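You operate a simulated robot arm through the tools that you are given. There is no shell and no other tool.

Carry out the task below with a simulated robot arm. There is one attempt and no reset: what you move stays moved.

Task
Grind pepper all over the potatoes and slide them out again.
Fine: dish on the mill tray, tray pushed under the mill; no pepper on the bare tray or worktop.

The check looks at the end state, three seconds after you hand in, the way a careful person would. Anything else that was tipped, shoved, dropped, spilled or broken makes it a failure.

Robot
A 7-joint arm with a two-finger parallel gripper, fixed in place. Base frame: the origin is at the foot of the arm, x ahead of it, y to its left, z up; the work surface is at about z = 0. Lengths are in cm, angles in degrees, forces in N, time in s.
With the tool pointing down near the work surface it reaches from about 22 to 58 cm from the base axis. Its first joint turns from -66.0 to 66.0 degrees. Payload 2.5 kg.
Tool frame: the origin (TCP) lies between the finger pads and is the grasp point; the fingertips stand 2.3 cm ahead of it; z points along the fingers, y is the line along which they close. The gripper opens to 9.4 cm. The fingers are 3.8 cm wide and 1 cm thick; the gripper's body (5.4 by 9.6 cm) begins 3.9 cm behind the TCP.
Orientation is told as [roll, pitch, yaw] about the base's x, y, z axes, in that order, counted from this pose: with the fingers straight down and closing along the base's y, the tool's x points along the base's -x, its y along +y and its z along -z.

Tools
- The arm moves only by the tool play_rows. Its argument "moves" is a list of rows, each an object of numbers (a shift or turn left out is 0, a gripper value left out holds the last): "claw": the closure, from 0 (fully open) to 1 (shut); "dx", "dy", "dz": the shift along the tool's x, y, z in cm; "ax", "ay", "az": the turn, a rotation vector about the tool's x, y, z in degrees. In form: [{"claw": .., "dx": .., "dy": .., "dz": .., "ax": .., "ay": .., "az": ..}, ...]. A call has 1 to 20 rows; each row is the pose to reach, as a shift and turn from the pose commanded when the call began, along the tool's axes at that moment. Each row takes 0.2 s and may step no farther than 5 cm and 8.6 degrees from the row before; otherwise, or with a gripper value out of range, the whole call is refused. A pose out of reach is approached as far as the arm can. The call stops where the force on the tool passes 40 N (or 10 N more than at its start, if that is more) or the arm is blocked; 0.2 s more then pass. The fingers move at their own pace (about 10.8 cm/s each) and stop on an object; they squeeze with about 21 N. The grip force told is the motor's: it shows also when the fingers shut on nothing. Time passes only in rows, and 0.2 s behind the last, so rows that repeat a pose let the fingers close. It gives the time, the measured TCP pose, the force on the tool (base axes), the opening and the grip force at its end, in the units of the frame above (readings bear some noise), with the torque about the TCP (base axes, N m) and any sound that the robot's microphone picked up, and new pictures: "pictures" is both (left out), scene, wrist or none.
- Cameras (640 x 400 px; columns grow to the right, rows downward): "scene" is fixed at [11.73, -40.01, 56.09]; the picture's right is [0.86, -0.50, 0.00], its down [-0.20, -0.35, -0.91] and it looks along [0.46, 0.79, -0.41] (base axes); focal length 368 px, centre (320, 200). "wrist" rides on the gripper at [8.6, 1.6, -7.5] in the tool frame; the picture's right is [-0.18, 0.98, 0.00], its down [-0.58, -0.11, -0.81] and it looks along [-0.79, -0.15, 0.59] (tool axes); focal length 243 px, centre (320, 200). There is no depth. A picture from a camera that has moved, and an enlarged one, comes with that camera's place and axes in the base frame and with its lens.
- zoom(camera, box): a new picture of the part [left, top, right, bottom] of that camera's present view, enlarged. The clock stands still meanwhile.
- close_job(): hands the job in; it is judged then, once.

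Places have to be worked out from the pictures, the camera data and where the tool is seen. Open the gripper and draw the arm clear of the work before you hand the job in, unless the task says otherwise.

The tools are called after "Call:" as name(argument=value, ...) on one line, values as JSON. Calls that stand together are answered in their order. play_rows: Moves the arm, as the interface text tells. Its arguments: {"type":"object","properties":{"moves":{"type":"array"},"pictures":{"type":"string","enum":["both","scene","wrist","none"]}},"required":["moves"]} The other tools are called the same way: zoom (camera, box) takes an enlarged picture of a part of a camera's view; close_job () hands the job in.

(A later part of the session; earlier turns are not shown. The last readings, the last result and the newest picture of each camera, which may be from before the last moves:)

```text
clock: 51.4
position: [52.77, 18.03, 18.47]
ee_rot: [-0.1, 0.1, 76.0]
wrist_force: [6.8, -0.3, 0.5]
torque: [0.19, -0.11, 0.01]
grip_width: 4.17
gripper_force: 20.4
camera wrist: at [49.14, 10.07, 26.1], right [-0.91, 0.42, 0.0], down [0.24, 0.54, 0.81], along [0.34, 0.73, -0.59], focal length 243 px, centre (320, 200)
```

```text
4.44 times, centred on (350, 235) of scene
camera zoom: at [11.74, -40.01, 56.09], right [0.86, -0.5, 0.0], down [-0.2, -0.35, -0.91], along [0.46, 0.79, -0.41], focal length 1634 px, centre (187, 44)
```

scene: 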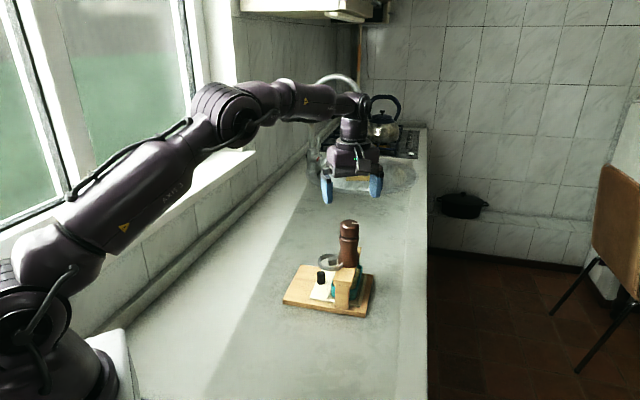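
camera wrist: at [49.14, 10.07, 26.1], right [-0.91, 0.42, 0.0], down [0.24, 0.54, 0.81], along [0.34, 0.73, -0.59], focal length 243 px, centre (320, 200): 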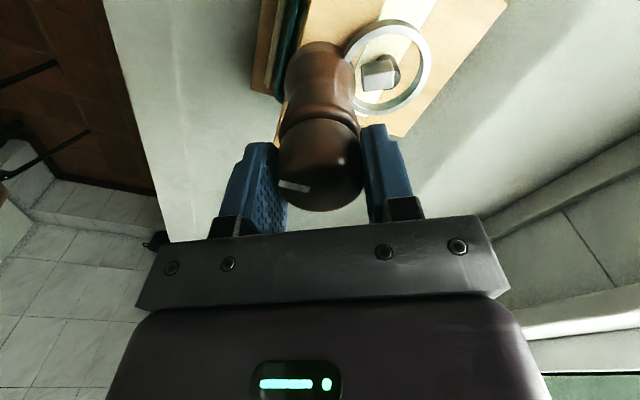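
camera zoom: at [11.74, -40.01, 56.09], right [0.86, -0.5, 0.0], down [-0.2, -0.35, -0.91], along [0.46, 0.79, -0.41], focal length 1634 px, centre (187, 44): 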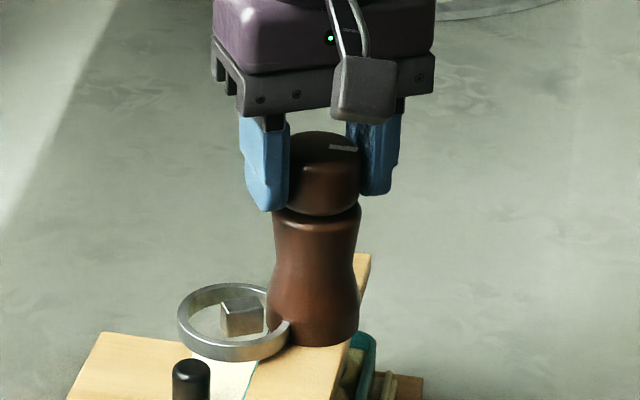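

The cap is gripped at 4.17 cm. I'll ease the sideways force slightly and try a small twist (16° clockwise), listening for sound and watching torque.

Call:
play_rows(moves=[{"claw": 1, "dy": -0.1}, {"dy": -0.1, "az": 4}, {"dy": -0.1, "az": 8}, {"dy": -0.1, "az": 12}, {"dy": -0.1, "az": 16}], pictures="wrist")

Call:
zoom(camera="scene", box=[310, 190, 390, 280])

```text
clock: 52.6
position: [52.91, 18.18, 18.46]
ee_rot: [0.0, 0.1, 59.9]
wrist_force: [2.0, 0.9, 0.1]
torque: [-0.19, 0.53, 0.03]
grip_width: 4.16
gripper_force: 21.2
camera wrist: at [47.09, 11.38, 26.12], right [-0.76, 0.65, 0.0], down [0.39, 0.45, 0.81], along [0.52, 0.61, -0.59], focal length 243 px, centre (320, 200)
```

wrist: 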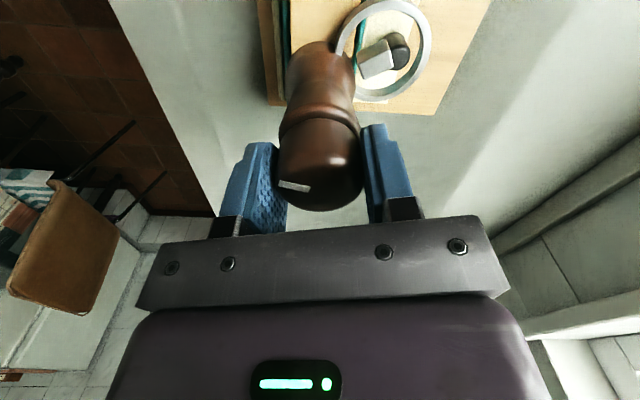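

```text
4.44 times, centred on (350, 235) of scene
camera zoom: at [11.74, -40.0, 56.09], right [0.86, -0.5, 0.0], down [-0.2, -0.35, -0.91], along [0.46, 0.79, -0.41], focal length 1634 px, centre (187, 44)
```

zoom: 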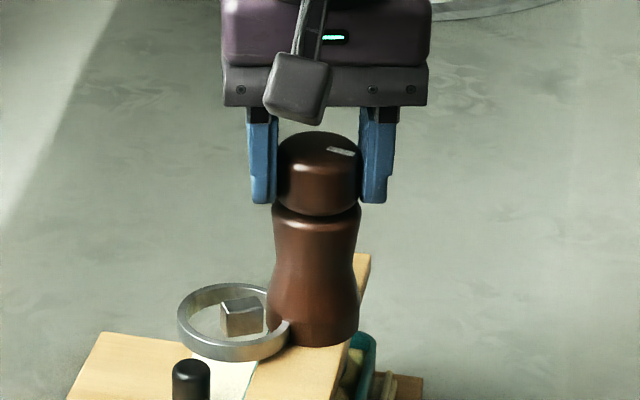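

The cap turns easily with the hand while the body stays put. I'll continue the twist by ~64° and then check for pepper and sound.

Call:
play_rows(moves=[{"claw": 1, "az": 8}, {"az": 16}, {"az": 24}, {"az": 32}, {"az": 40}, {"az": 48}, {"az": 56}, {"az": 64}], pictures="wrist")

Call:
zoom(camera="scene", box=[310, 190, 390, 300])

Call:
zoom(camera="wrist", box=[240, 0, 480, 150])

```text
clock: 54.4
position: [52.85, 18.13, 18.5]
ee_rot: [0.0, -0.1, -4.1]
wrist_force: [-0.1, -2.1, 0.2]
torque: [0.22, -0.08, 0.01]
grip_width: 4.17
gripper_force: 21.3
camera wrist: at [44.34, 20.29, 26.12], right [0.25, 0.97, 0.0], down [0.57, -0.15, 0.81], along [0.78, -0.21, -0.59], focal length 243 px, centre (320, 200)
```

wrist: 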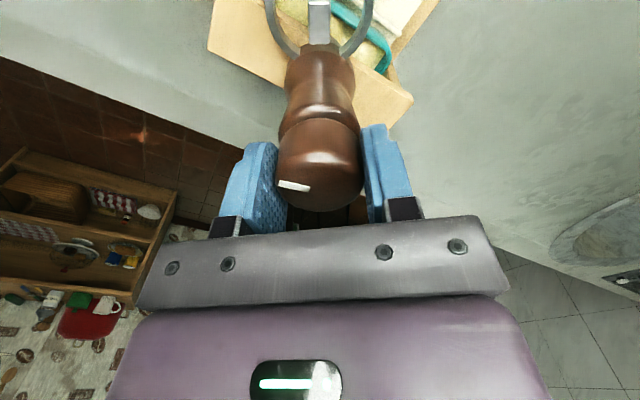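

```text
3.64 times, centred on (350, 245) of scene
camera zoom: at [11.74, -40.0, 56.09], right [0.86, -0.5, 0.0], down [-0.2, -0.35, -0.91], along [0.46, 0.79, -0.41], focal length 1337 px, centre (211, 36)
```

zoom: 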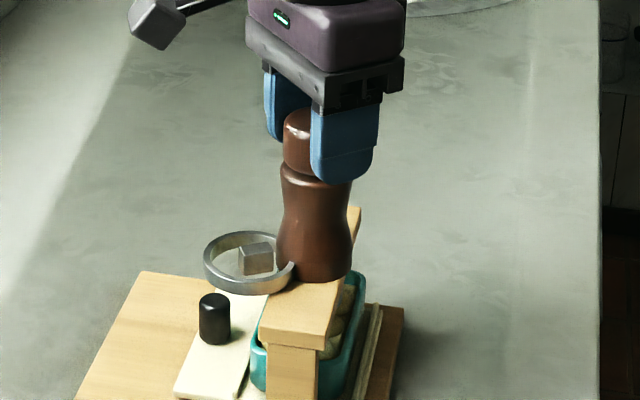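

```text
2.67 times, centred on (360, 75) of wrist
camera zoom: at [44.34, 20.29, 26.12], right [0.25, 0.97, 0.0], down [0.57, -0.15, 0.81], along [0.78, -0.21, -0.59], focal length 647 px, centre (213, 533)
```

zoom: 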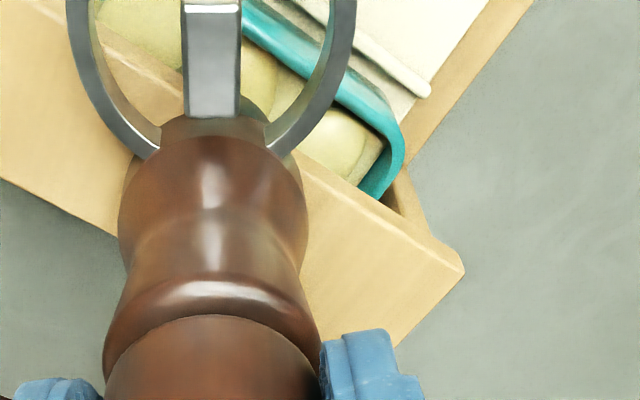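

After 80° clockwise there is no sound and no visible pepper. I'll turn back counter-clockwise the same amount, which restores the cap, and listen for any effect in that direction.

Call:
play_rows(moves=[{"claw": 1, "az": -8}, {"az": -16}, {"az": -24}, {"az": -32}, {"az": -40}, {"az": -48}, {"az": -56}, {"az": -64}, {"az": -72}, {"az": -80}], pictures="wrist")

Call:
zoom(camera="wrist", box=[240, 0, 480, 150])

Call:
zoom(camera="scene", box=[310, 240, 390, 310])

```text
clock: 56.6
position: [52.81, 18.23, 18.59]
ee_rot: [-0.2, 0.0, 76.2]
wrist_force: [-0.5, 0.1, 0.1]
torque: [0.45, 0.2, 0.01]
grip_width: 4.18
gripper_force: 20.9
camera wrist: at [49.22, 10.07, 26.14], right [-0.91, 0.41, 0.0], down [0.24, 0.54, 0.81], along [0.33, 0.73, -0.59], focal length 243 px, centre (320, 200)
```

wrist: 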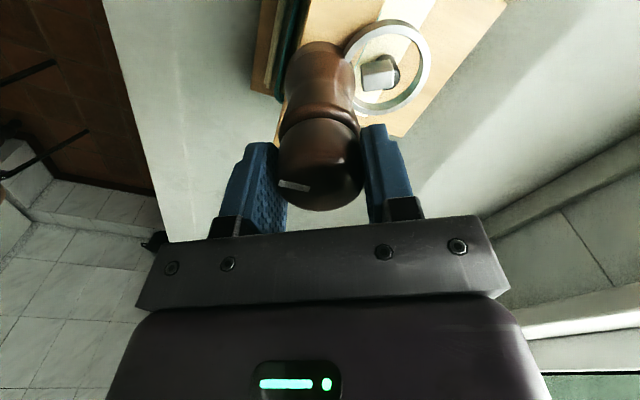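

```text
2.67 times, centred on (360, 75) of wrist
camera zoom: at [49.22, 10.07, 26.14], right [-0.91, 0.41, 0.0], down [0.24, 0.54, 0.81], along [0.33, 0.73, -0.59], focal length 647 px, centre (213, 533)
```

zoom: 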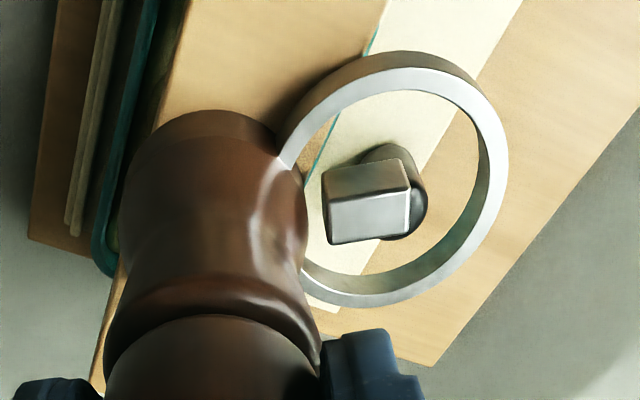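

```text
5.71 times, centred on (350, 275) of scene
camera zoom: at [11.74, -40.0, 56.09], right [0.86, -0.5, 0.0], down [-0.2, -0.35, -0.91], along [0.46, 0.79, -0.41], focal length 2101 px, centre (149, -229)
```

zoom: 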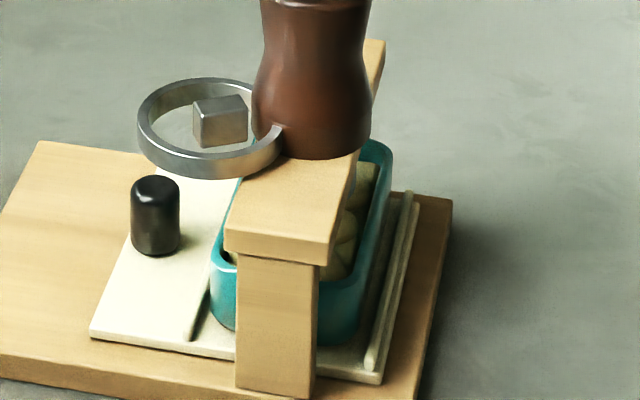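

Turning the cap either way made no sound and shows no obvious effect. I'll zoom hard on the visible potatoes and the lever block to judge.

Call:
zoom(camera="scene", box=[345, 260, 385, 300])

Call:
zoom(camera="wrist", box=[340, 10, 440, 110])

Call:
zoom(camera="scene", box=[320, 245, 360, 275])

```text
10.00 times, centred on (365, 280) of scene
camera zoom: at [11.74, -40.0, 56.09], right [0.86, -0.5, 0.0], down [-0.2, -0.35, -0.91], along [0.46, 0.79, -0.41], focal length 3677 px, centre (-130, -600)
```

zoom: 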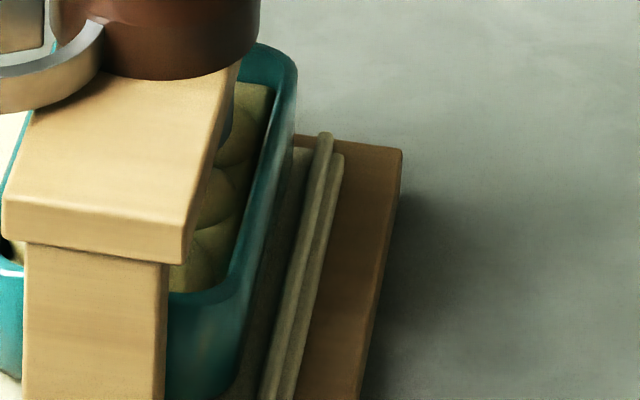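

```text
4.00 times, centred on (390, 60) of wrist
camera zoom: at [49.22, 10.07, 26.14], right [-0.91, 0.41, 0.0], down [0.24, 0.54, 0.81], along [0.33, 0.73, -0.59], focal length 970 px, centre (40, 760)
```

zoom: 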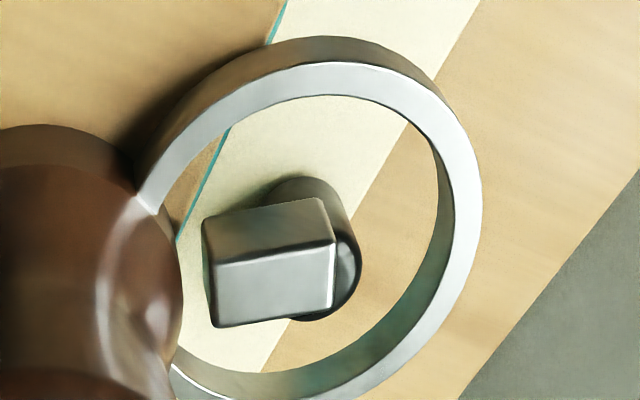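

```text
13.33 times, centred on (340, 260) of scene
camera zoom: at [11.74, -40.0, 56.09], right [0.86, -0.5, 0.0], down [-0.2, -0.35, -0.91], along [0.46, 0.79, -0.41], focal length 4902 px, centre (53, -600)
```

zoom: 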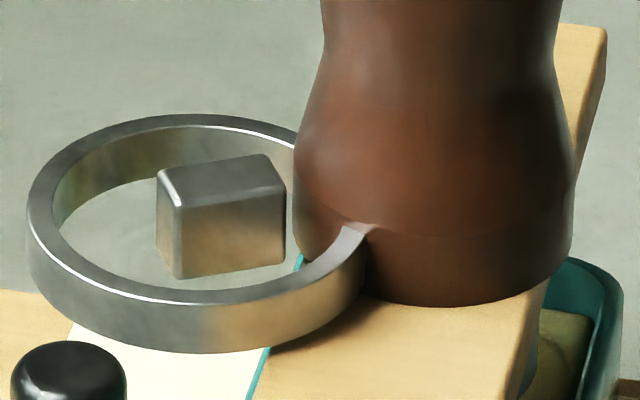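

The grey block is a separate, button-like tab inside a guard ring (box centre ≈ (49.13, 19.07), top z≈10.45), so it may be the actual trigger. The cap is back at its original angle. I'll release it, rise, and move outward so that the mill-side finger is above the tab.

Call:
play_rows(moves=[{"claw": 0}, {"claw": 0}, {"claw": 0, "dz": -2.5}, {"dz": -5}, {"dz": -5, "dy": 3}, {"dz": -5, "dy": 6}, {"dz": -5, "dy": 8.97}, {"dz": -2, "dy": 8.97}, {"dz": 1, "dy": 8.97}], pictures="both")

Call:
zoom(camera="wrist", box=[100, 50, 340, 220])

Call:
zoom(camera="scene", box=[290, 180, 380, 290])

```text
clock: 58.6
position: [44.14, 20.35, 17.51]
ee_rot: [-0.2, 0.0, 76.0]
wrist_force: [0.0, 0.5, -0.7]
torque: [-0.01, -0.02, 0.0]
grip_width: 9.39
gripper_force: 0.1
camera wrist: at [40.46, 12.22, 25.15], right [-0.91, 0.42, 0.0], down [0.24, 0.54, 0.81], along [0.34, 0.73, -0.59], focal length 243 px, centre (320, 200)
```

scene: 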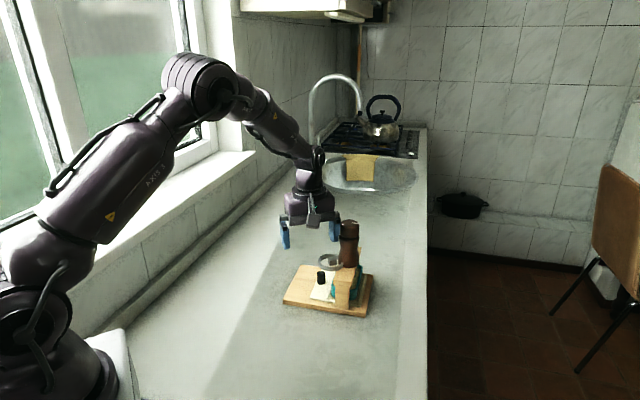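
wrist: 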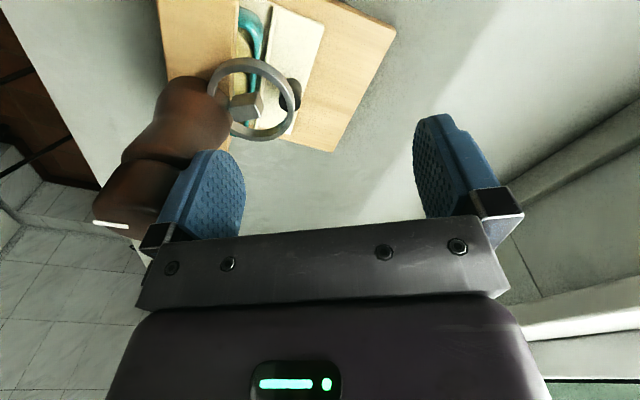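

```text
2.35 times, centred on (220, 135) of wrist
camera zoom: at [40.46, 12.22, 25.15], right [-0.91, 0.42, 0.0], down [0.24, 0.54, 0.81], along [0.34, 0.73, -0.59], focal length 571 px, centre (555, 353)
```

zoom: 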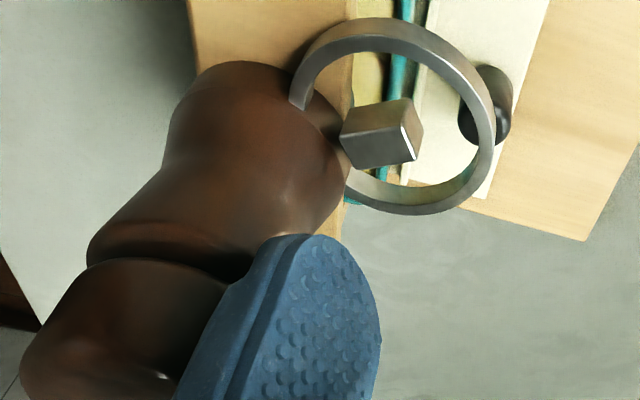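

```text
3.64 times, centred on (335, 235) of scene
camera zoom: at [11.73, -40.01, 56.09], right [0.86, -0.5, 0.0], down [-0.2, -0.35, -0.91], along [0.46, 0.79, -0.41], focal length 1337 px, centre (266, 73)
```

zoom: 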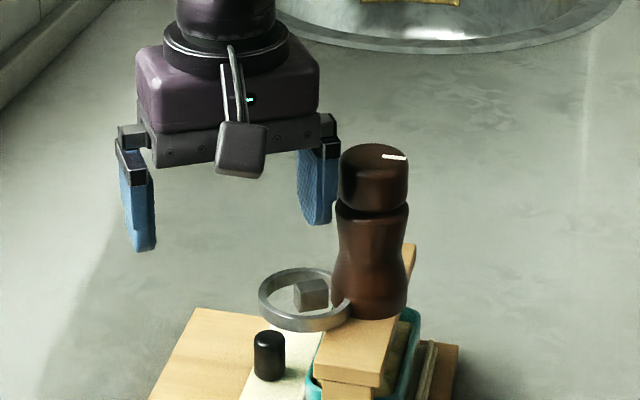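

Finger A (mill side) hangs right above the tab. I'll descend to just above its top, then press in very small steps while reading the force.

Call:
play_rows(moves=[{"claw": 0, "dz": 2}, {"dz": 3.8}, {"dz": 4.3}], pictures="none")

Call:
zoom(camera="wrist", box=[100, 50, 340, 220])

Call:
zoom(camera="scene", box=[310, 215, 370, 285])

```text
clock: 59.4
position: [44.09, 20.26, 13.3]
ee_rot: [0.0, 0.0, 76.0]
wrist_force: [-0.1, 1.3, -0.3]
torque: [-0.01, 0.03, 0.01]
grip_width: 9.39
gripper_force: 0.1
```

```text
2.35 times, centred on (220, 135) of wrist
camera zoom: at [40.48, 12.2, 20.78], right [-0.91, 0.42, 0.0], down [0.24, 0.54, 0.81], along [0.34, 0.73, -0.59], focal length 571 px, centre (555, 353)
```

zoom: 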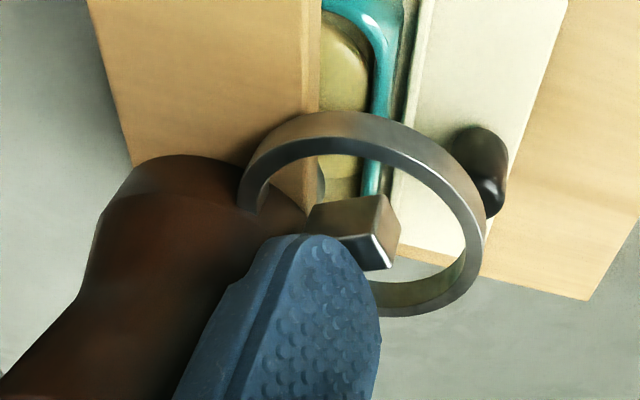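

```text
5.71 times, centred on (340, 250) of scene
camera zoom: at [11.73, -40.01, 56.09], right [0.86, -0.5, 0.0], down [-0.2, -0.35, -0.91], along [0.46, 0.79, -0.41], focal length 2101 px, centre (206, -86)
```

zoom: 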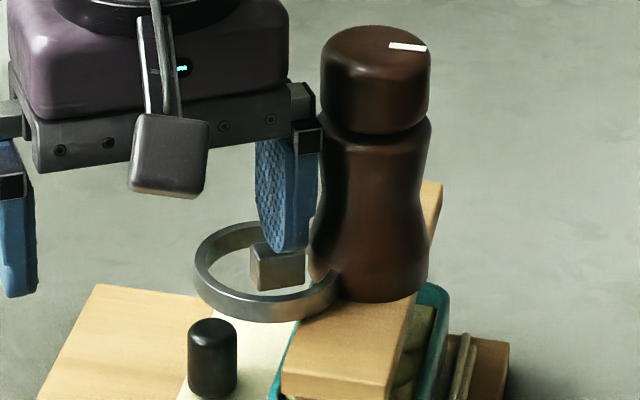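

The fingertip is about 0.5 cm above the tab. Pressing down gently in 0.1 cm steps.

Call:
play_rows(moves=[{"claw": 0, "dz": 0.35}, {"dz": 0.45}, {"dz": 0.55}], pictures="none")

Call:
play_rows(moves=[{"claw": 0, "dz": 0.1}, {"dz": 0.2}], pictures="none")

```text
clock: 60.2
position: [44.23, 20.24, 12.93]
ee_rot: [-0.5, 0.0, 76.0]
wrist_force: [-7.4, -6.0, 27.2]
torque: [-0.49, -1.12, -0.54]
grip_width: 9.14
gripper_force: 0.2
```

```text
clock: 60.7
position: [44.27, 20.23, 12.96]
ee_rot: [-0.4, -0.1, 76.1]
wrist_force: [-2.0, 0.6, 3.6]
torque: [-0.04, -0.15, -0.02]
grip_width: 9.31
gripper_force: 0.0
stopped in row 2: the force on the tool passed its limit at 41 N (the readings are from after the stop); the commanded pose is now the measured one
```

The tab doesn't give way downward (the force climbed to its limit), so it isn't a down-press. I'll lift off and check that nothing was disturbed.

Call:
play_rows(moves=[{"claw": 0, "dz": -0.4}, {"dz": -0.8}], pictures="none")

Call:
zoom(camera="scene", box=[280, 210, 390, 310])

Call:
zoom(camera="scene", box=[310, 215, 370, 285])

Call:
zoom(camera="wrist", box=[100, 50, 340, 220])

```text
clock: 61.3
position: [44.28, 20.37, 13.7]
ee_rot: [-0.5, -0.1, 76.1]
wrist_force: [0.8, 0.0, 0.4]
torque: [0.03, 0.0, 0.02]
grip_width: 9.4
gripper_force: 0.2
```

```text
4.00 times, centred on (335, 260) of scene
camera zoom: at [11.73, -40.01, 56.09], right [0.86, -0.5, 0.0], down [-0.2, -0.35, -0.91], along [0.46, 0.79, -0.41], focal length 1471 px, centre (260, -40)
```

zoom: 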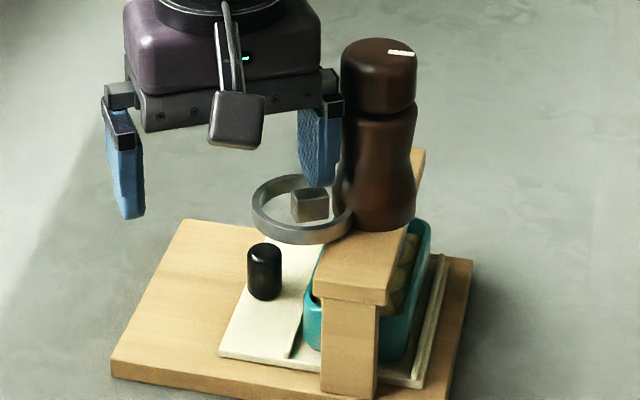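

```text
5.71 times, centred on (340, 250) of scene
camera zoom: at [11.73, -40.01, 56.09], right [0.86, -0.5, 0.0], down [-0.2, -0.35, -0.91], along [0.46, 0.79, -0.41], focal length 2101 px, centre (206, -86)
```

zoom: 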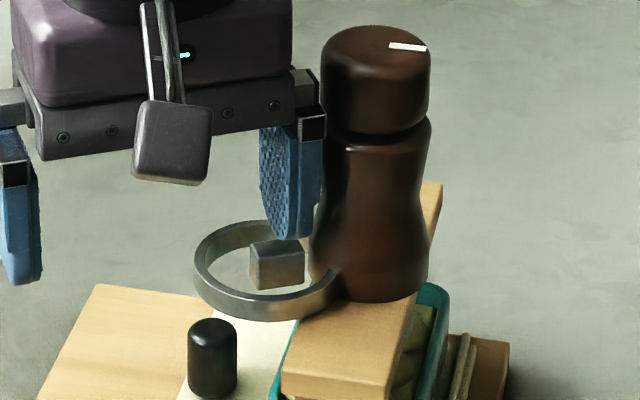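

```text
2.35 times, centred on (220, 135) of wrist
camera zoom: at [40.62, 12.21, 21.23], right [-0.91, 0.42, -0.01], down [0.24, 0.54, 0.81], along [0.34, 0.73, -0.59], focal length 571 px, centre (555, 353)
```

zoom: 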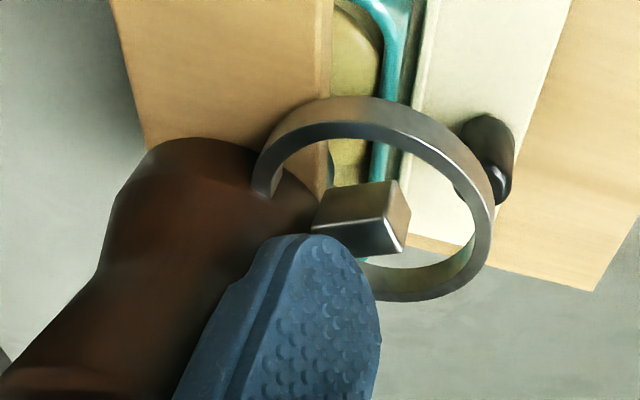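

Nothing moved. Next option: the tab acts like a trigger with a guard, with finger room in front of it, pushed toward the mill. I'll move outward so finger A sits over the gap between the tab and the ring's far wall.

Call:
play_rows(moves=[{"claw": 0, "dy": 1}, {"dy": 1.96}], pictures="wrist")

Call:
zoom(camera="wrist", box=[140, 40, 340, 200])

Call:
zoom(camera="scene", box=[310, 225, 370, 280])

```text
clock: 61.9
position: [42.42, 20.89, 13.7]
ee_rot: [-0.5, -0.1, 76.0]
wrist_force: [0.5, 0.4, 0.2]
torque: [0.0, 0.03, 0.01]
grip_width: 9.38
gripper_force: 0.0
camera wrist: at [38.72, 12.71, 21.25], right [-0.91, 0.42, -0.01], down [0.24, 0.54, 0.81], along [0.34, 0.73, -0.59], focal length 243 px, centre (320, 200)
```

wrist: 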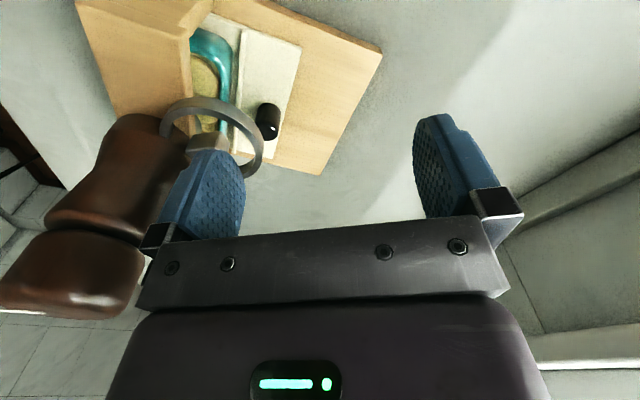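

```text
2.50 times, centred on (240, 120) of wrist
camera zoom: at [38.72, 12.71, 21.25], right [-0.91, 0.42, -0.01], down [0.24, 0.54, 0.81], along [0.34, 0.73, -0.59], focal length 606 px, centre (520, 400)
```

zoom: 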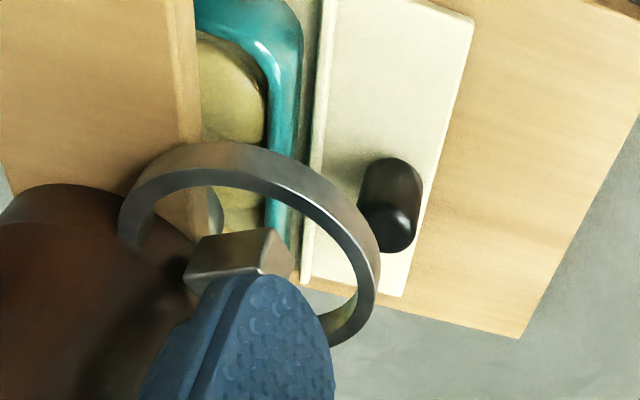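

```text
7.27 times, centred on (340, 252) of scene
camera zoom: at [11.73, -40.01, 56.09], right [0.86, -0.5, 0.0], down [-0.2, -0.35, -0.91], along [0.46, 0.79, -0.41], focal length 2674 px, centre (174, -182)
```

zoom: 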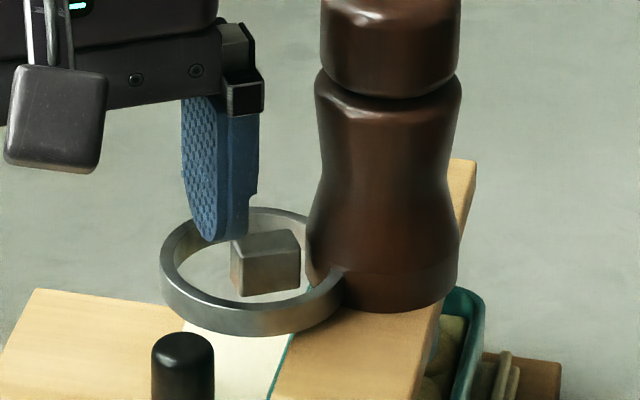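

The finger is nearly over the gap. I'll shift 0.4 cm farther outward and lower the fingertip into the space between tab and ring in small checked steps.

Call:
play_rows(moves=[{"claw": 0, "dy": 0.4}, {"dy": 0.4, "dz": 0.5}, {"dy": 0.4, "dz": 0.9}], pictures="none")

Call:
zoom(camera="scene", box=[315, 235, 365, 275])

Call:
zoom(camera="wrist", box=[140, 60, 300, 190])

```text
clock: 62.7
position: [42.06, 20.81, 12.84]
ee_rot: [-0.4, -0.2, 76.0]
wrist_force: [-0.5, 1.1, 0.7]
torque: [0.0, -0.01, 0.02]
grip_width: 9.38
gripper_force: 0.0
```

```text
10.00 times, centred on (340, 255) of scene
camera zoom: at [11.73, -40.01, 56.09], right [0.86, -0.5, 0.0], down [-0.2, -0.35, -0.91], along [0.46, 0.79, -0.41], focal length 3677 px, centre (120, -350)
```

zoom: 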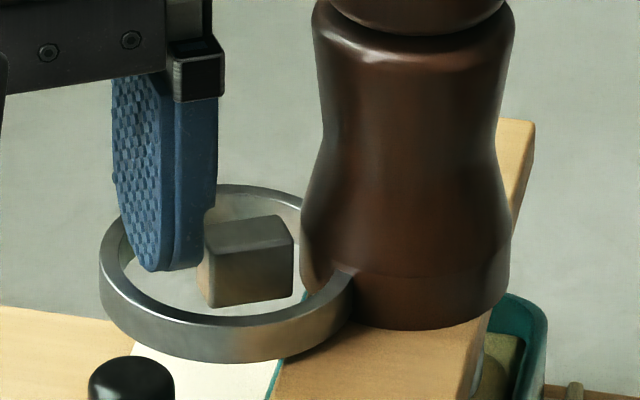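

```text
3.08 times, centred on (220, 125) of wrist
camera zoom: at [38.33, 12.81, 20.3], right [-0.91, 0.42, -0.01], down [0.24, 0.54, 0.81], along [0.34, 0.73, -0.59], focal length 746 px, centre (628, 431)
```

zoom: 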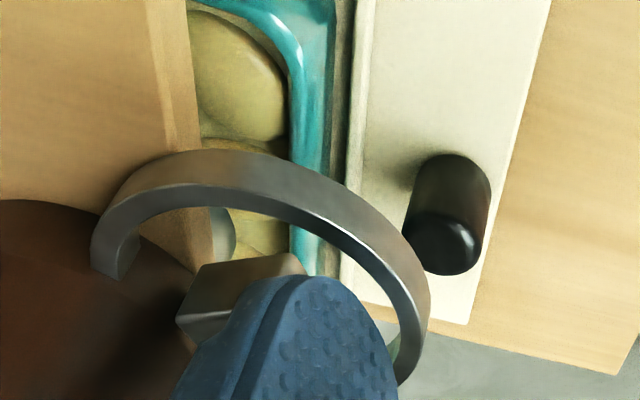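

The fingertip is positioned over the gap, with clearance to both the tab and the ring. Lowering another 0.8 cm into the ring.

Call:
play_rows(moves=[{"claw": 0, "dz": 0.3}, {"dz": 0.55}], pictures="none")

Call:
zoom(camera="scene", box=[315, 235, 365, 275])

```text
clock: 63.3
position: [41.95, 20.64, 12.18]
ee_rot: [-0.6, -0.1, 76.1]
wrist_force: [0.5, 0.2, 0.3]
torque: [0.03, 0.0, 0.0]
grip_width: 9.39
gripper_force: 0.0
```

```text
10.00 times, centred on (340, 255) of scene
camera zoom: at [11.73, -40.01, 56.09], right [0.86, -0.5, 0.0], down [-0.2, -0.35, -0.91], along [0.46, 0.79, -0.41], focal length 3677 px, centre (120, -350)
```

zoom: 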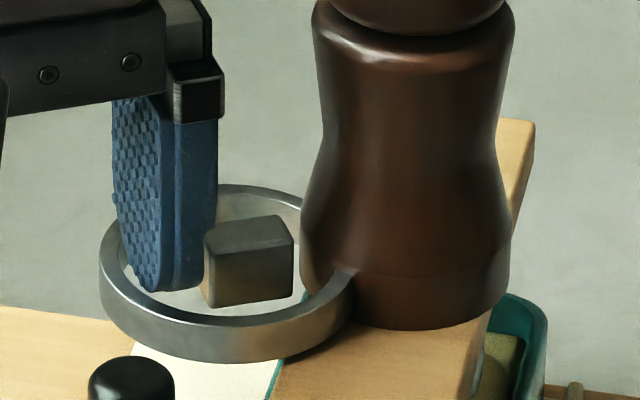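

The fingertip is inside the ring without contact. I'll lower 0.2 more, then move toward the mill in small steps until the tab is touched.

Call:
play_rows(moves=[{"claw": 0, "dz": 0.2}, {"dz": 0.2, "dy": -0.15}, {"dz": 0.2, "dy": -0.25}], pictures="none")

```text
clock: 64.1
position: [42.25, 20.87, 11.92]
ee_rot: [-0.4, -0.1, 76.1]
wrist_force: [-0.1, -0.1, -0.6]
torque: [-0.02, 0.0, -0.04]
grip_width: 9.4
gripper_force: 0.1
```

No contact yet. Continuing toward the mill by 0.1 cm steps.

Call:
play_rows(moves=[{"claw": 0, "dy": -0.1}, {"dy": -0.2}], pictures="none")

Call:
zoom(camera="scene", box=[315, 235, 365, 275])

```text
clock: 64.7
position: [42.43, 20.68, 12.04]
ee_rot: [-0.4, 0.0, 76.1]
wrist_force: [0.3, 0.0, 0.2]
torque: [0.01, -0.01, 0.0]
grip_width: 9.41
gripper_force: 0.0
```

```text
10.00 times, centred on (340, 255) of scene
camera zoom: at [11.73, -40.01, 56.09], right [0.86, -0.5, 0.0], down [-0.2, -0.35, -0.91], along [0.46, 0.79, -0.41], focal length 3677 px, centre (120, -350)
```

zoom: 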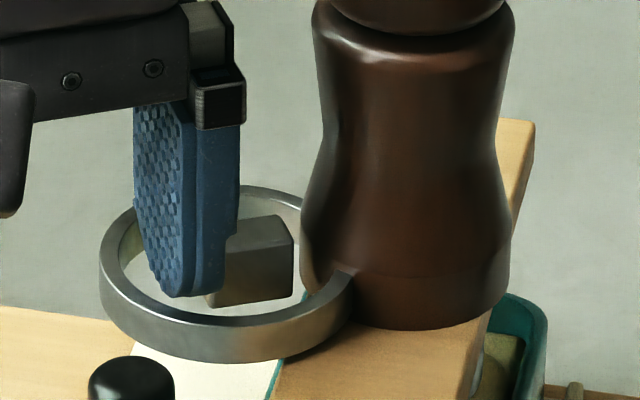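

Still no force. I'll keep stepping 0.1 cm at a time toward the mill.

Call:
play_rows(moves=[{"claw": 0, "dy": -0.1}, {"dy": -0.2}], pictures="none")

```text
clock: 65.3
position: [42.62, 20.65, 11.93]
ee_rot: [-0.5, -0.1, 76.0]
wrist_force: [-3.8, -0.1, 2.0]
torque: [0.03, -0.01, -0.04]
grip_width: 9.28
gripper_force: 0.1
```

Contact (about 4 N). I'll push slightly more and watch whether the tab moves or any sound appears.

Call:
play_rows(moves=[{"claw": 0, "dy": -0.1}], pictures="none")

Call:
zoom(camera="scene", box=[315, 235, 365, 275])

```text
clock: 65.7
position: [42.76, 20.75, 12.03]
ee_rot: [-0.3, -0.1, 76.0]
wrist_force: [-4.9, 1.0, 0.1]
torque: [0.02, 0.12, -0.04]
grip_width: 9.2
gripper_force: 0.1
```

```text
10.00 times, centred on (340, 255) of scene
camera zoom: at [11.73, -40.01, 56.09], right [0.86, -0.5, 0.0], down [-0.2, -0.35, -0.91], along [0.46, 0.79, -0.41], focal length 3677 px, centre (120, -350)
```

zoom: 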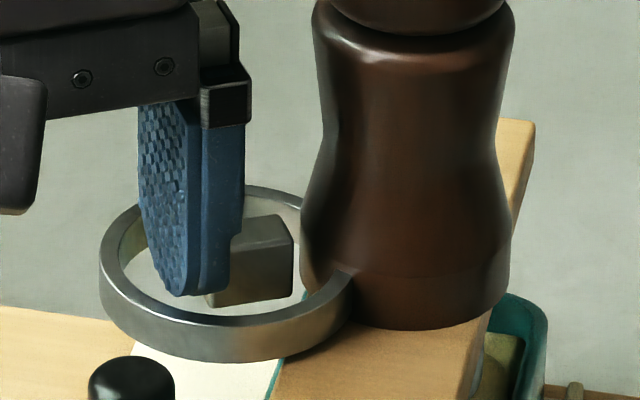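

The tab hasn't moved yet at ~5 N. Pushing slightly more while monitoring the stand's position.

Call:
play_rows(moves=[{"claw": 0, "dy": -0.1}, {"dy": -0.2}], pictures="none")

Call:
zoom(camera="scene", box=[315, 235, 365, 275])

```text
clock: 66.3
position: [42.87, 20.59, 11.95]
ee_rot: [-0.3, 0.0, 76.0]
wrist_force: [-8.3, 1.4, -3.3]
torque: [0.1, 0.44, -0.15]
grip_width: 8.99
gripper_force: 0.1
```

```text
10.00 times, centred on (340, 255) of scene
camera zoom: at [11.73, -40.01, 56.09], right [0.86, -0.5, 0.0], down [-0.2, -0.35, -0.91], along [0.46, 0.79, -0.41], focal length 3677 px, centre (120, -350)
```

zoom: 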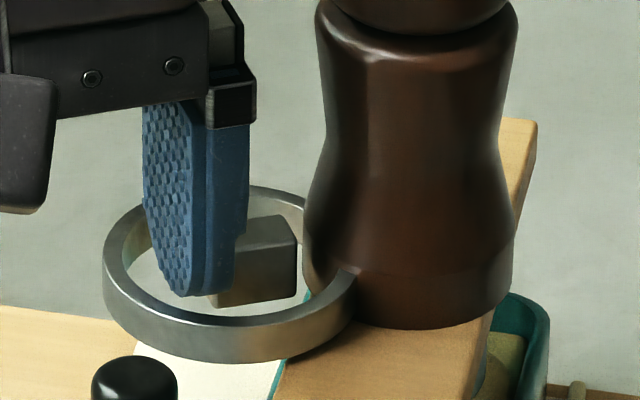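

The tab is rigid. At about 8 N the whole stand began to creep by well under a millimetre, so I'll stop pushing at once, back off and lift out. Then I'll inspect the mill's far side, which I haven't seen yet.

Call:
play_rows(moves=[{"claw": 0, "dy": 0.3}, {"dy": 0.65}, {"dy": 0.65, "dz": -0.8}, {"dy": 0.65, "dz": -2.5}, {"dy": 0.65, "dz": -6}, {"dy": 0.65, "dz": -10}, {"dy": 0.65, "dz": -14}], pictures="none")

Call:
zoom(camera="scene", box=[315, 235, 365, 275])

Call:
zoom(camera="scene", box=[280, 210, 390, 320])

```text
clock: 67.9
position: [42.18, 20.69, 26.15]
ee_rot: [-0.3, -0.1, 75.9]
wrist_force: [-0.3, 0.0, -0.5]
torque: [-0.05, 0.01, -0.03]
grip_width: 9.36
gripper_force: 0.1
```

```text
10.00 times, centred on (340, 255) of scene
camera zoom: at [11.73, -40.01, 56.09], right [0.86, -0.5, 0.0], down [-0.2, -0.35, -0.91], along [0.46, 0.79, -0.41], focal length 3677 px, centre (120, -350)
```

zoom: 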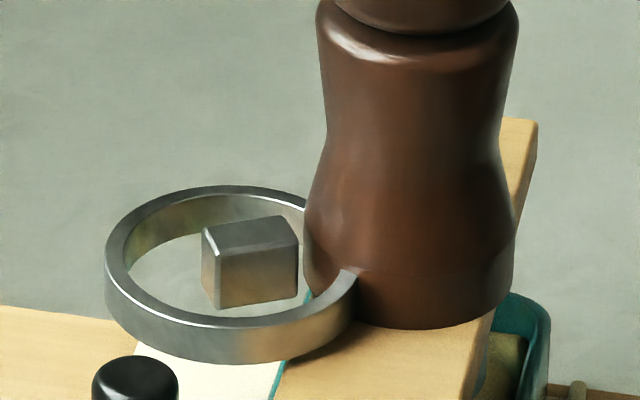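

```text
3.64 times, centred on (335, 265) of scene
camera zoom: at [11.73, -40.01, 56.09], right [0.86, -0.5, 0.0], down [-0.2, -0.35, -0.91], along [0.46, 0.79, -0.41], focal length 1337 px, centre (266, -36)
```

zoom: 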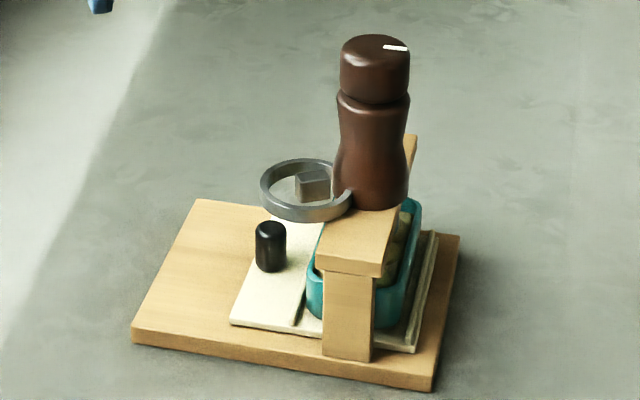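

The stand shifted only about 1 mm and the tab is unchanged. Now I'll swing the camera round to look at the mill from its unseen far (+y) side.

Call:
play_rows(moves=[{"claw": 0, "az": 8.3, "dx": -0.3, "dy": -0.4}, {"az": 16.6, "dx": -0.6, "dy": -0.8}, {"az": 24.9, "dx": -0.9, "dy": -1.2}, {"az": 33.2, "dx": -1.2, "dy": -1.6}, {"az": 41.5, "dx": -1.5, "dy": -2}, {"az": 49.8, "dx": -1.8, "dy": -2.4}, {"az": 58.1, "dx": -2.1, "dy": -2.8}, {"az": 66.4, "dx": -2.4, "dy": -3.2}, {"az": 74.7, "dx": -2.7, "dy": -3.6}, {"az": 83, "dx": -3, "dy": -4}, {"az": 91.3, "dx": -3.3, "dy": -4.4}, {"az": 99.6, "dx": -3.6, "dy": -4.8}, {"az": 107.9, "dx": -3.9, "dy": -5.2}, {"az": 116.2, "dx": -4.2, "dy": -5.6}, {"az": 124.5, "dx": -4.5, "dy": -6}, {"az": 132.8, "dx": -4.8, "dy": -6.4}, {"az": 141.1, "dx": -5.1, "dy": -6.7}, {"az": 149.4, "dx": -5.4, "dy": -7}, {"az": 157.7, "dx": -5.59, "dy": -7.05}, {"az": 166, "dx": -5.59, "dy": -7.05}], pictures="both")

```text
clock: 72.1
position: [50.36, 24.34, 26.1]
ee_rot: [0.4, 0.0, -90.3]
wrist_force: [-1.5, -0.2, -0.2]
torque: [0.01, 0.01, 0.0]
grip_width: 9.42
gripper_force: 0.0
camera wrist: at [52.01, 33.08, 33.66], right [0.98, -0.19, 0.01], down [-0.12, -0.58, 0.81], along [-0.15, -0.79, -0.59], focal length 243 px, centre (320, 200)
```

scene: 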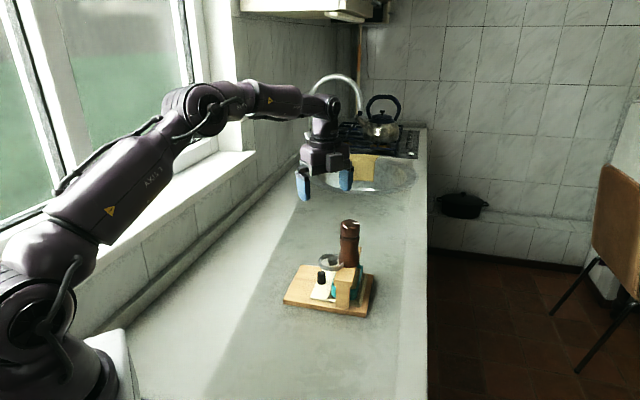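
wrist: 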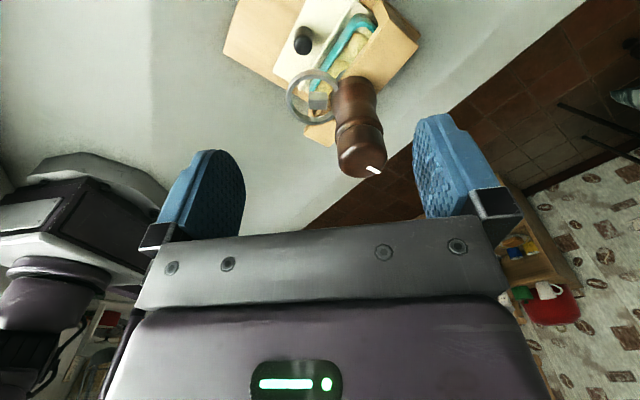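

I can see the mill from the +y side now. Zooming in on it.

Call:
zoom(camera="wrist", box=[260, 20, 420, 190])

Call:
zoom(camera="wrist", box=[280, 0, 400, 110])

```text
2.35 times, centred on (340, 105) of wrist
camera zoom: at [52.01, 33.08, 33.66], right [0.98, -0.19, 0.01], down [-0.12, -0.58, 0.81], along [-0.15, -0.79, -0.59], focal length 571 px, centre (273, 424)
```

zoom: 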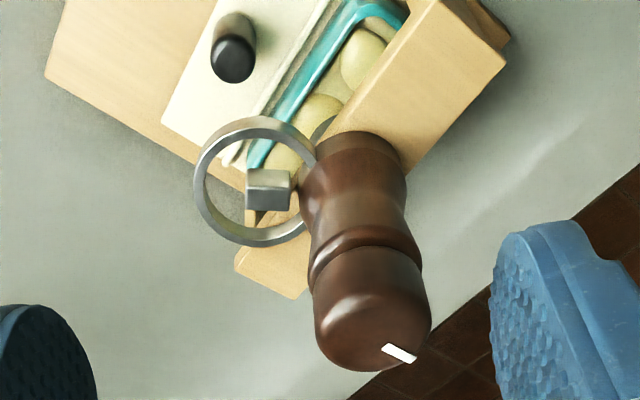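

```text
3.64 times, centred on (340, 55) of wrist
camera zoom: at [52.01, 33.08, 33.66], right [0.98, -0.19, 0.01], down [-0.12, -0.58, 0.81], along [-0.15, -0.79, -0.59], focal length 882 px, centre (247, 727)
```

zoom: 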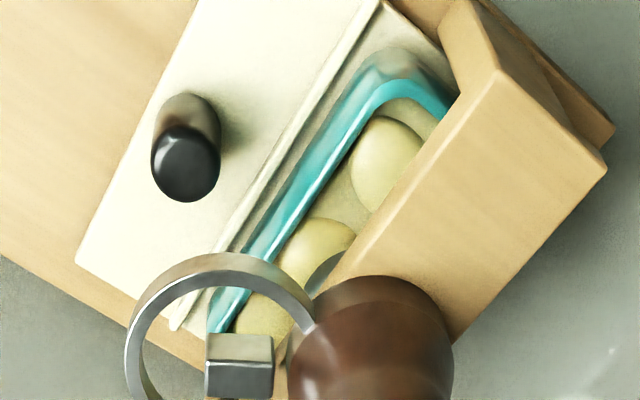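

There are no other controls on the far side. Before trusting the cap twist alone, I'll test whether the cap is a press-type: closed fingers centred above the cap, pressing gently.

Call:
play_rows(moves=[{"claw": 0.3, "az": -8.3, "dx": -0.6, "dy": 0.25}, {"claw": 0.7, "az": -16.6, "dx": -1.2, "dy": 0.5}, {"claw": 1, "az": -24.9, "dx": -1.8, "dy": 0.75}, {"az": -33.2, "dx": -2.4, "dy": 1}, {"az": -41.5, "dx": -3, "dy": 1.25}, {"az": -49.8, "dx": -3.6, "dy": 1.5}, {"az": -58.1, "dx": -4.2, "dy": 1.75}, {"az": -66.4, "dx": -4.8, "dy": 2}, {"az": -74.7, "dx": -5.6, "dy": 2.3}, {"az": -83, "dx": -6.23, "dy": 2.52}, {"az": -90, "dx": -6.23, "dy": 2.52, "dz": 2}, {"az": -90, "dx": -6.23, "dy": 2.52, "dz": 4.3}], pictures="wrist")

Call:
zoom(camera="scene", box=[310, 180, 390, 270])

```text
clock: 74.7
position: [53.2, 18.16, 21.81]
ee_rot: [0.0, -0.5, 0.1]
wrist_force: [0.7, -0.8, -0.3]
torque: [-0.01, -0.03, 0.02]
grip_width: 0.0
gripper_force: 20.7
camera wrist: at [44.36, 19.76, 29.32], right [0.18, 0.98, 0.0], down [0.57, -0.11, 0.81], along [0.8, -0.15, -0.58], focal length 243 px, centre (320, 200)
```

wrist: 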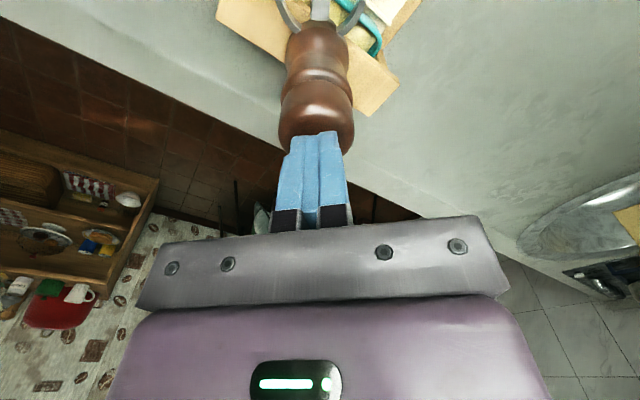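

```text
4.44 times, centred on (350, 225) of scene
camera zoom: at [11.73, -40.01, 56.09], right [0.86, -0.5, 0.0], down [-0.2, -0.35, -0.91], along [0.46, 0.79, -0.41], focal length 1634 px, centre (187, 89)
```

zoom: 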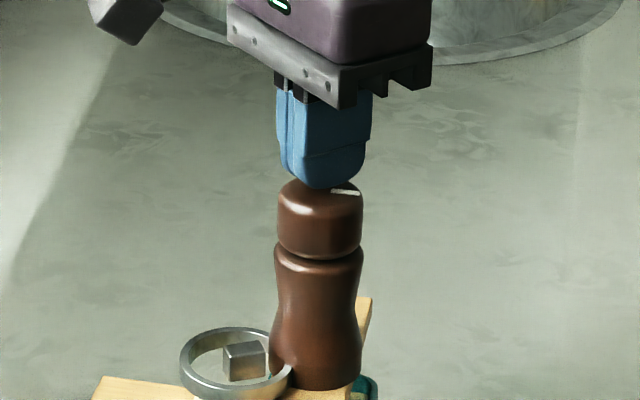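

Centred about 0.35 cm too far in x. I'll correct it and lower to just above the cap, then press in 0.1 cm steps, one call at a time.

Call:
play_rows(moves=[{"claw": 1, "dx": 0.3}, {"dx": 0.35, "dz": 0.4}, {"dx": 0.35, "dz": 0.65}], pictures="none")

```text
clock: 75.5
position: [52.74, 18.31, 21.43]
ee_rot: [0.0, -0.6, -0.1]
wrist_force: [-10.6, -3.9, 21.9]
torque: [-0.13, 0.65, -0.04]
grip_width: 0.0
gripper_force: 21.0
```

The cap doesn't press down either: contact at z≈19.1, stiff, no sound. I'll lift off, open the fingers and turn back to yaw 76 for a much longer cap twist.

Call:
play_rows(moves=[{"claw": 1, "dz": -1}, {"claw": 0.5, "dz": -3}, {"claw": 0, "dz": -3.5, "az": -8}, {"dz": -3.5, "az": -16}, {"dz": -3.5, "az": -24}, {"dz": -3.5, "az": -32}, {"dz": -3.5, "az": -40}, {"dz": -3.5, "az": -48}, {"dz": -3.5, "az": -56}, {"dz": -3.5, "az": -64}, {"dz": -3.5, "az": -72}, {"dz": -3.5, "az": -78}], pictures="wrist")

Call:
zoom(camera="wrist", box=[250, 0, 450, 160])

Call:
zoom(camera="scene", box=[310, 190, 390, 290])

```text
clock: 78.1
position: [52.53, 18.25, 24.6]
ee_rot: [-0.4, -0.2, 78.1]
wrist_force: [-0.2, 0.2, 1.4]
torque: [0.0, 0.0, -0.01]
grip_width: 9.41
gripper_force: 0.0
camera wrist: at [49.16, 10.1, 32.22], right [-0.92, 0.38, -0.01], down [0.22, 0.55, 0.81], along [0.31, 0.74, -0.59], focal length 243 px, centre (320, 200)
```

wrist: 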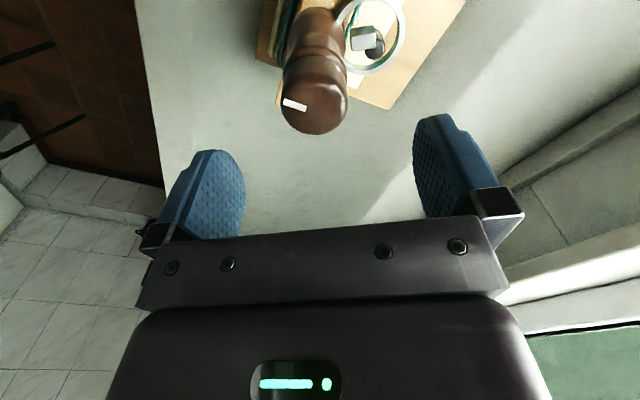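

```text
2.50 times, centred on (350, 80) of wrist
camera zoom: at [49.16, 10.1, 32.22], right [-0.92, 0.38, -0.01], down [0.22, 0.55, 0.81], along [0.31, 0.74, -0.59], focal length 606 px, centre (245, 500)
```

zoom: 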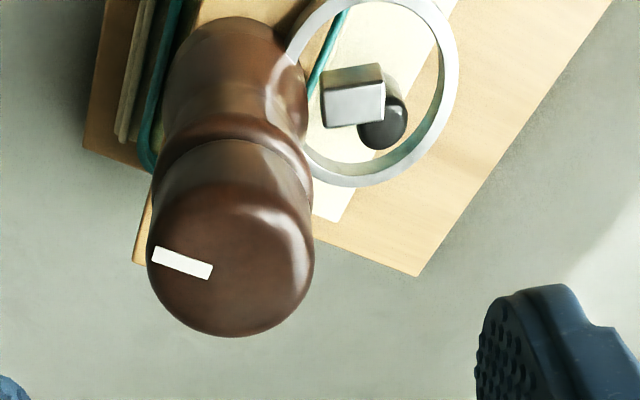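

```text
4.00 times, centred on (350, 240) of scene
camera zoom: at [11.73, -40.01, 56.09], right [0.86, -0.5, 0.0], down [-0.2, -0.35, -0.91], along [0.46, 0.79, -0.41], focal length 1471 px, centre (200, 40)
```

zoom: 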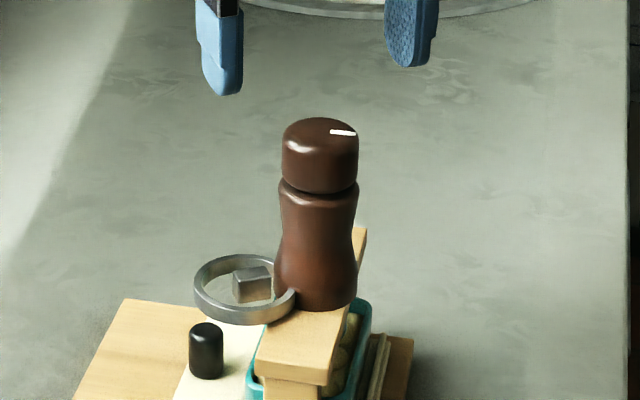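

The cap centre is confirmed at (52.87, 18.08). I'll centre, descend to z≈18.75, grip, then make a long clockwise stroke.

Call:
play_rows(moves=[{"claw": 0, "dx": 0.1, "dy": -0.37, "dz": 2}, {"dx": 0.1, "dy": -0.37, "dz": 4.5}, {"dx": 0.1, "dy": -0.37, "dz": 5.85}, {"claw": 0.4, "dx": 0.1, "dy": -0.37, "dz": 5.85}, {"claw": 1, "dx": 0.1, "dy": -0.37, "dz": 5.85}, {"claw": 1, "dx": 0.1, "dy": -0.37, "dz": 5.85}], pictures="none")

Call:
zoom(camera="scene", box=[320, 200, 380, 260])

```text
clock: 79.5
position: [52.91, 18.18, 18.72]
ee_rot: [-0.3, 0.0, 77.9]
wrist_force: [-5.1, 0.2, -0.2]
torque: [0.07, 0.42, -0.03]
grip_width: 4.17
gripper_force: 21.0
```

```text
6.67 times, centred on (350, 230) of scene
camera zoom: at [11.73, -40.01, 56.09], right [0.86, -0.5, 0.0], down [-0.2, -0.35, -0.91], along [0.46, 0.79, -0.41], focal length 2451 px, centre (120, 0)
```

zoom: 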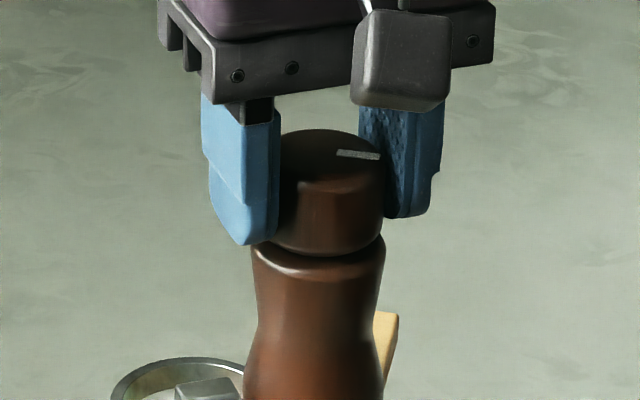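

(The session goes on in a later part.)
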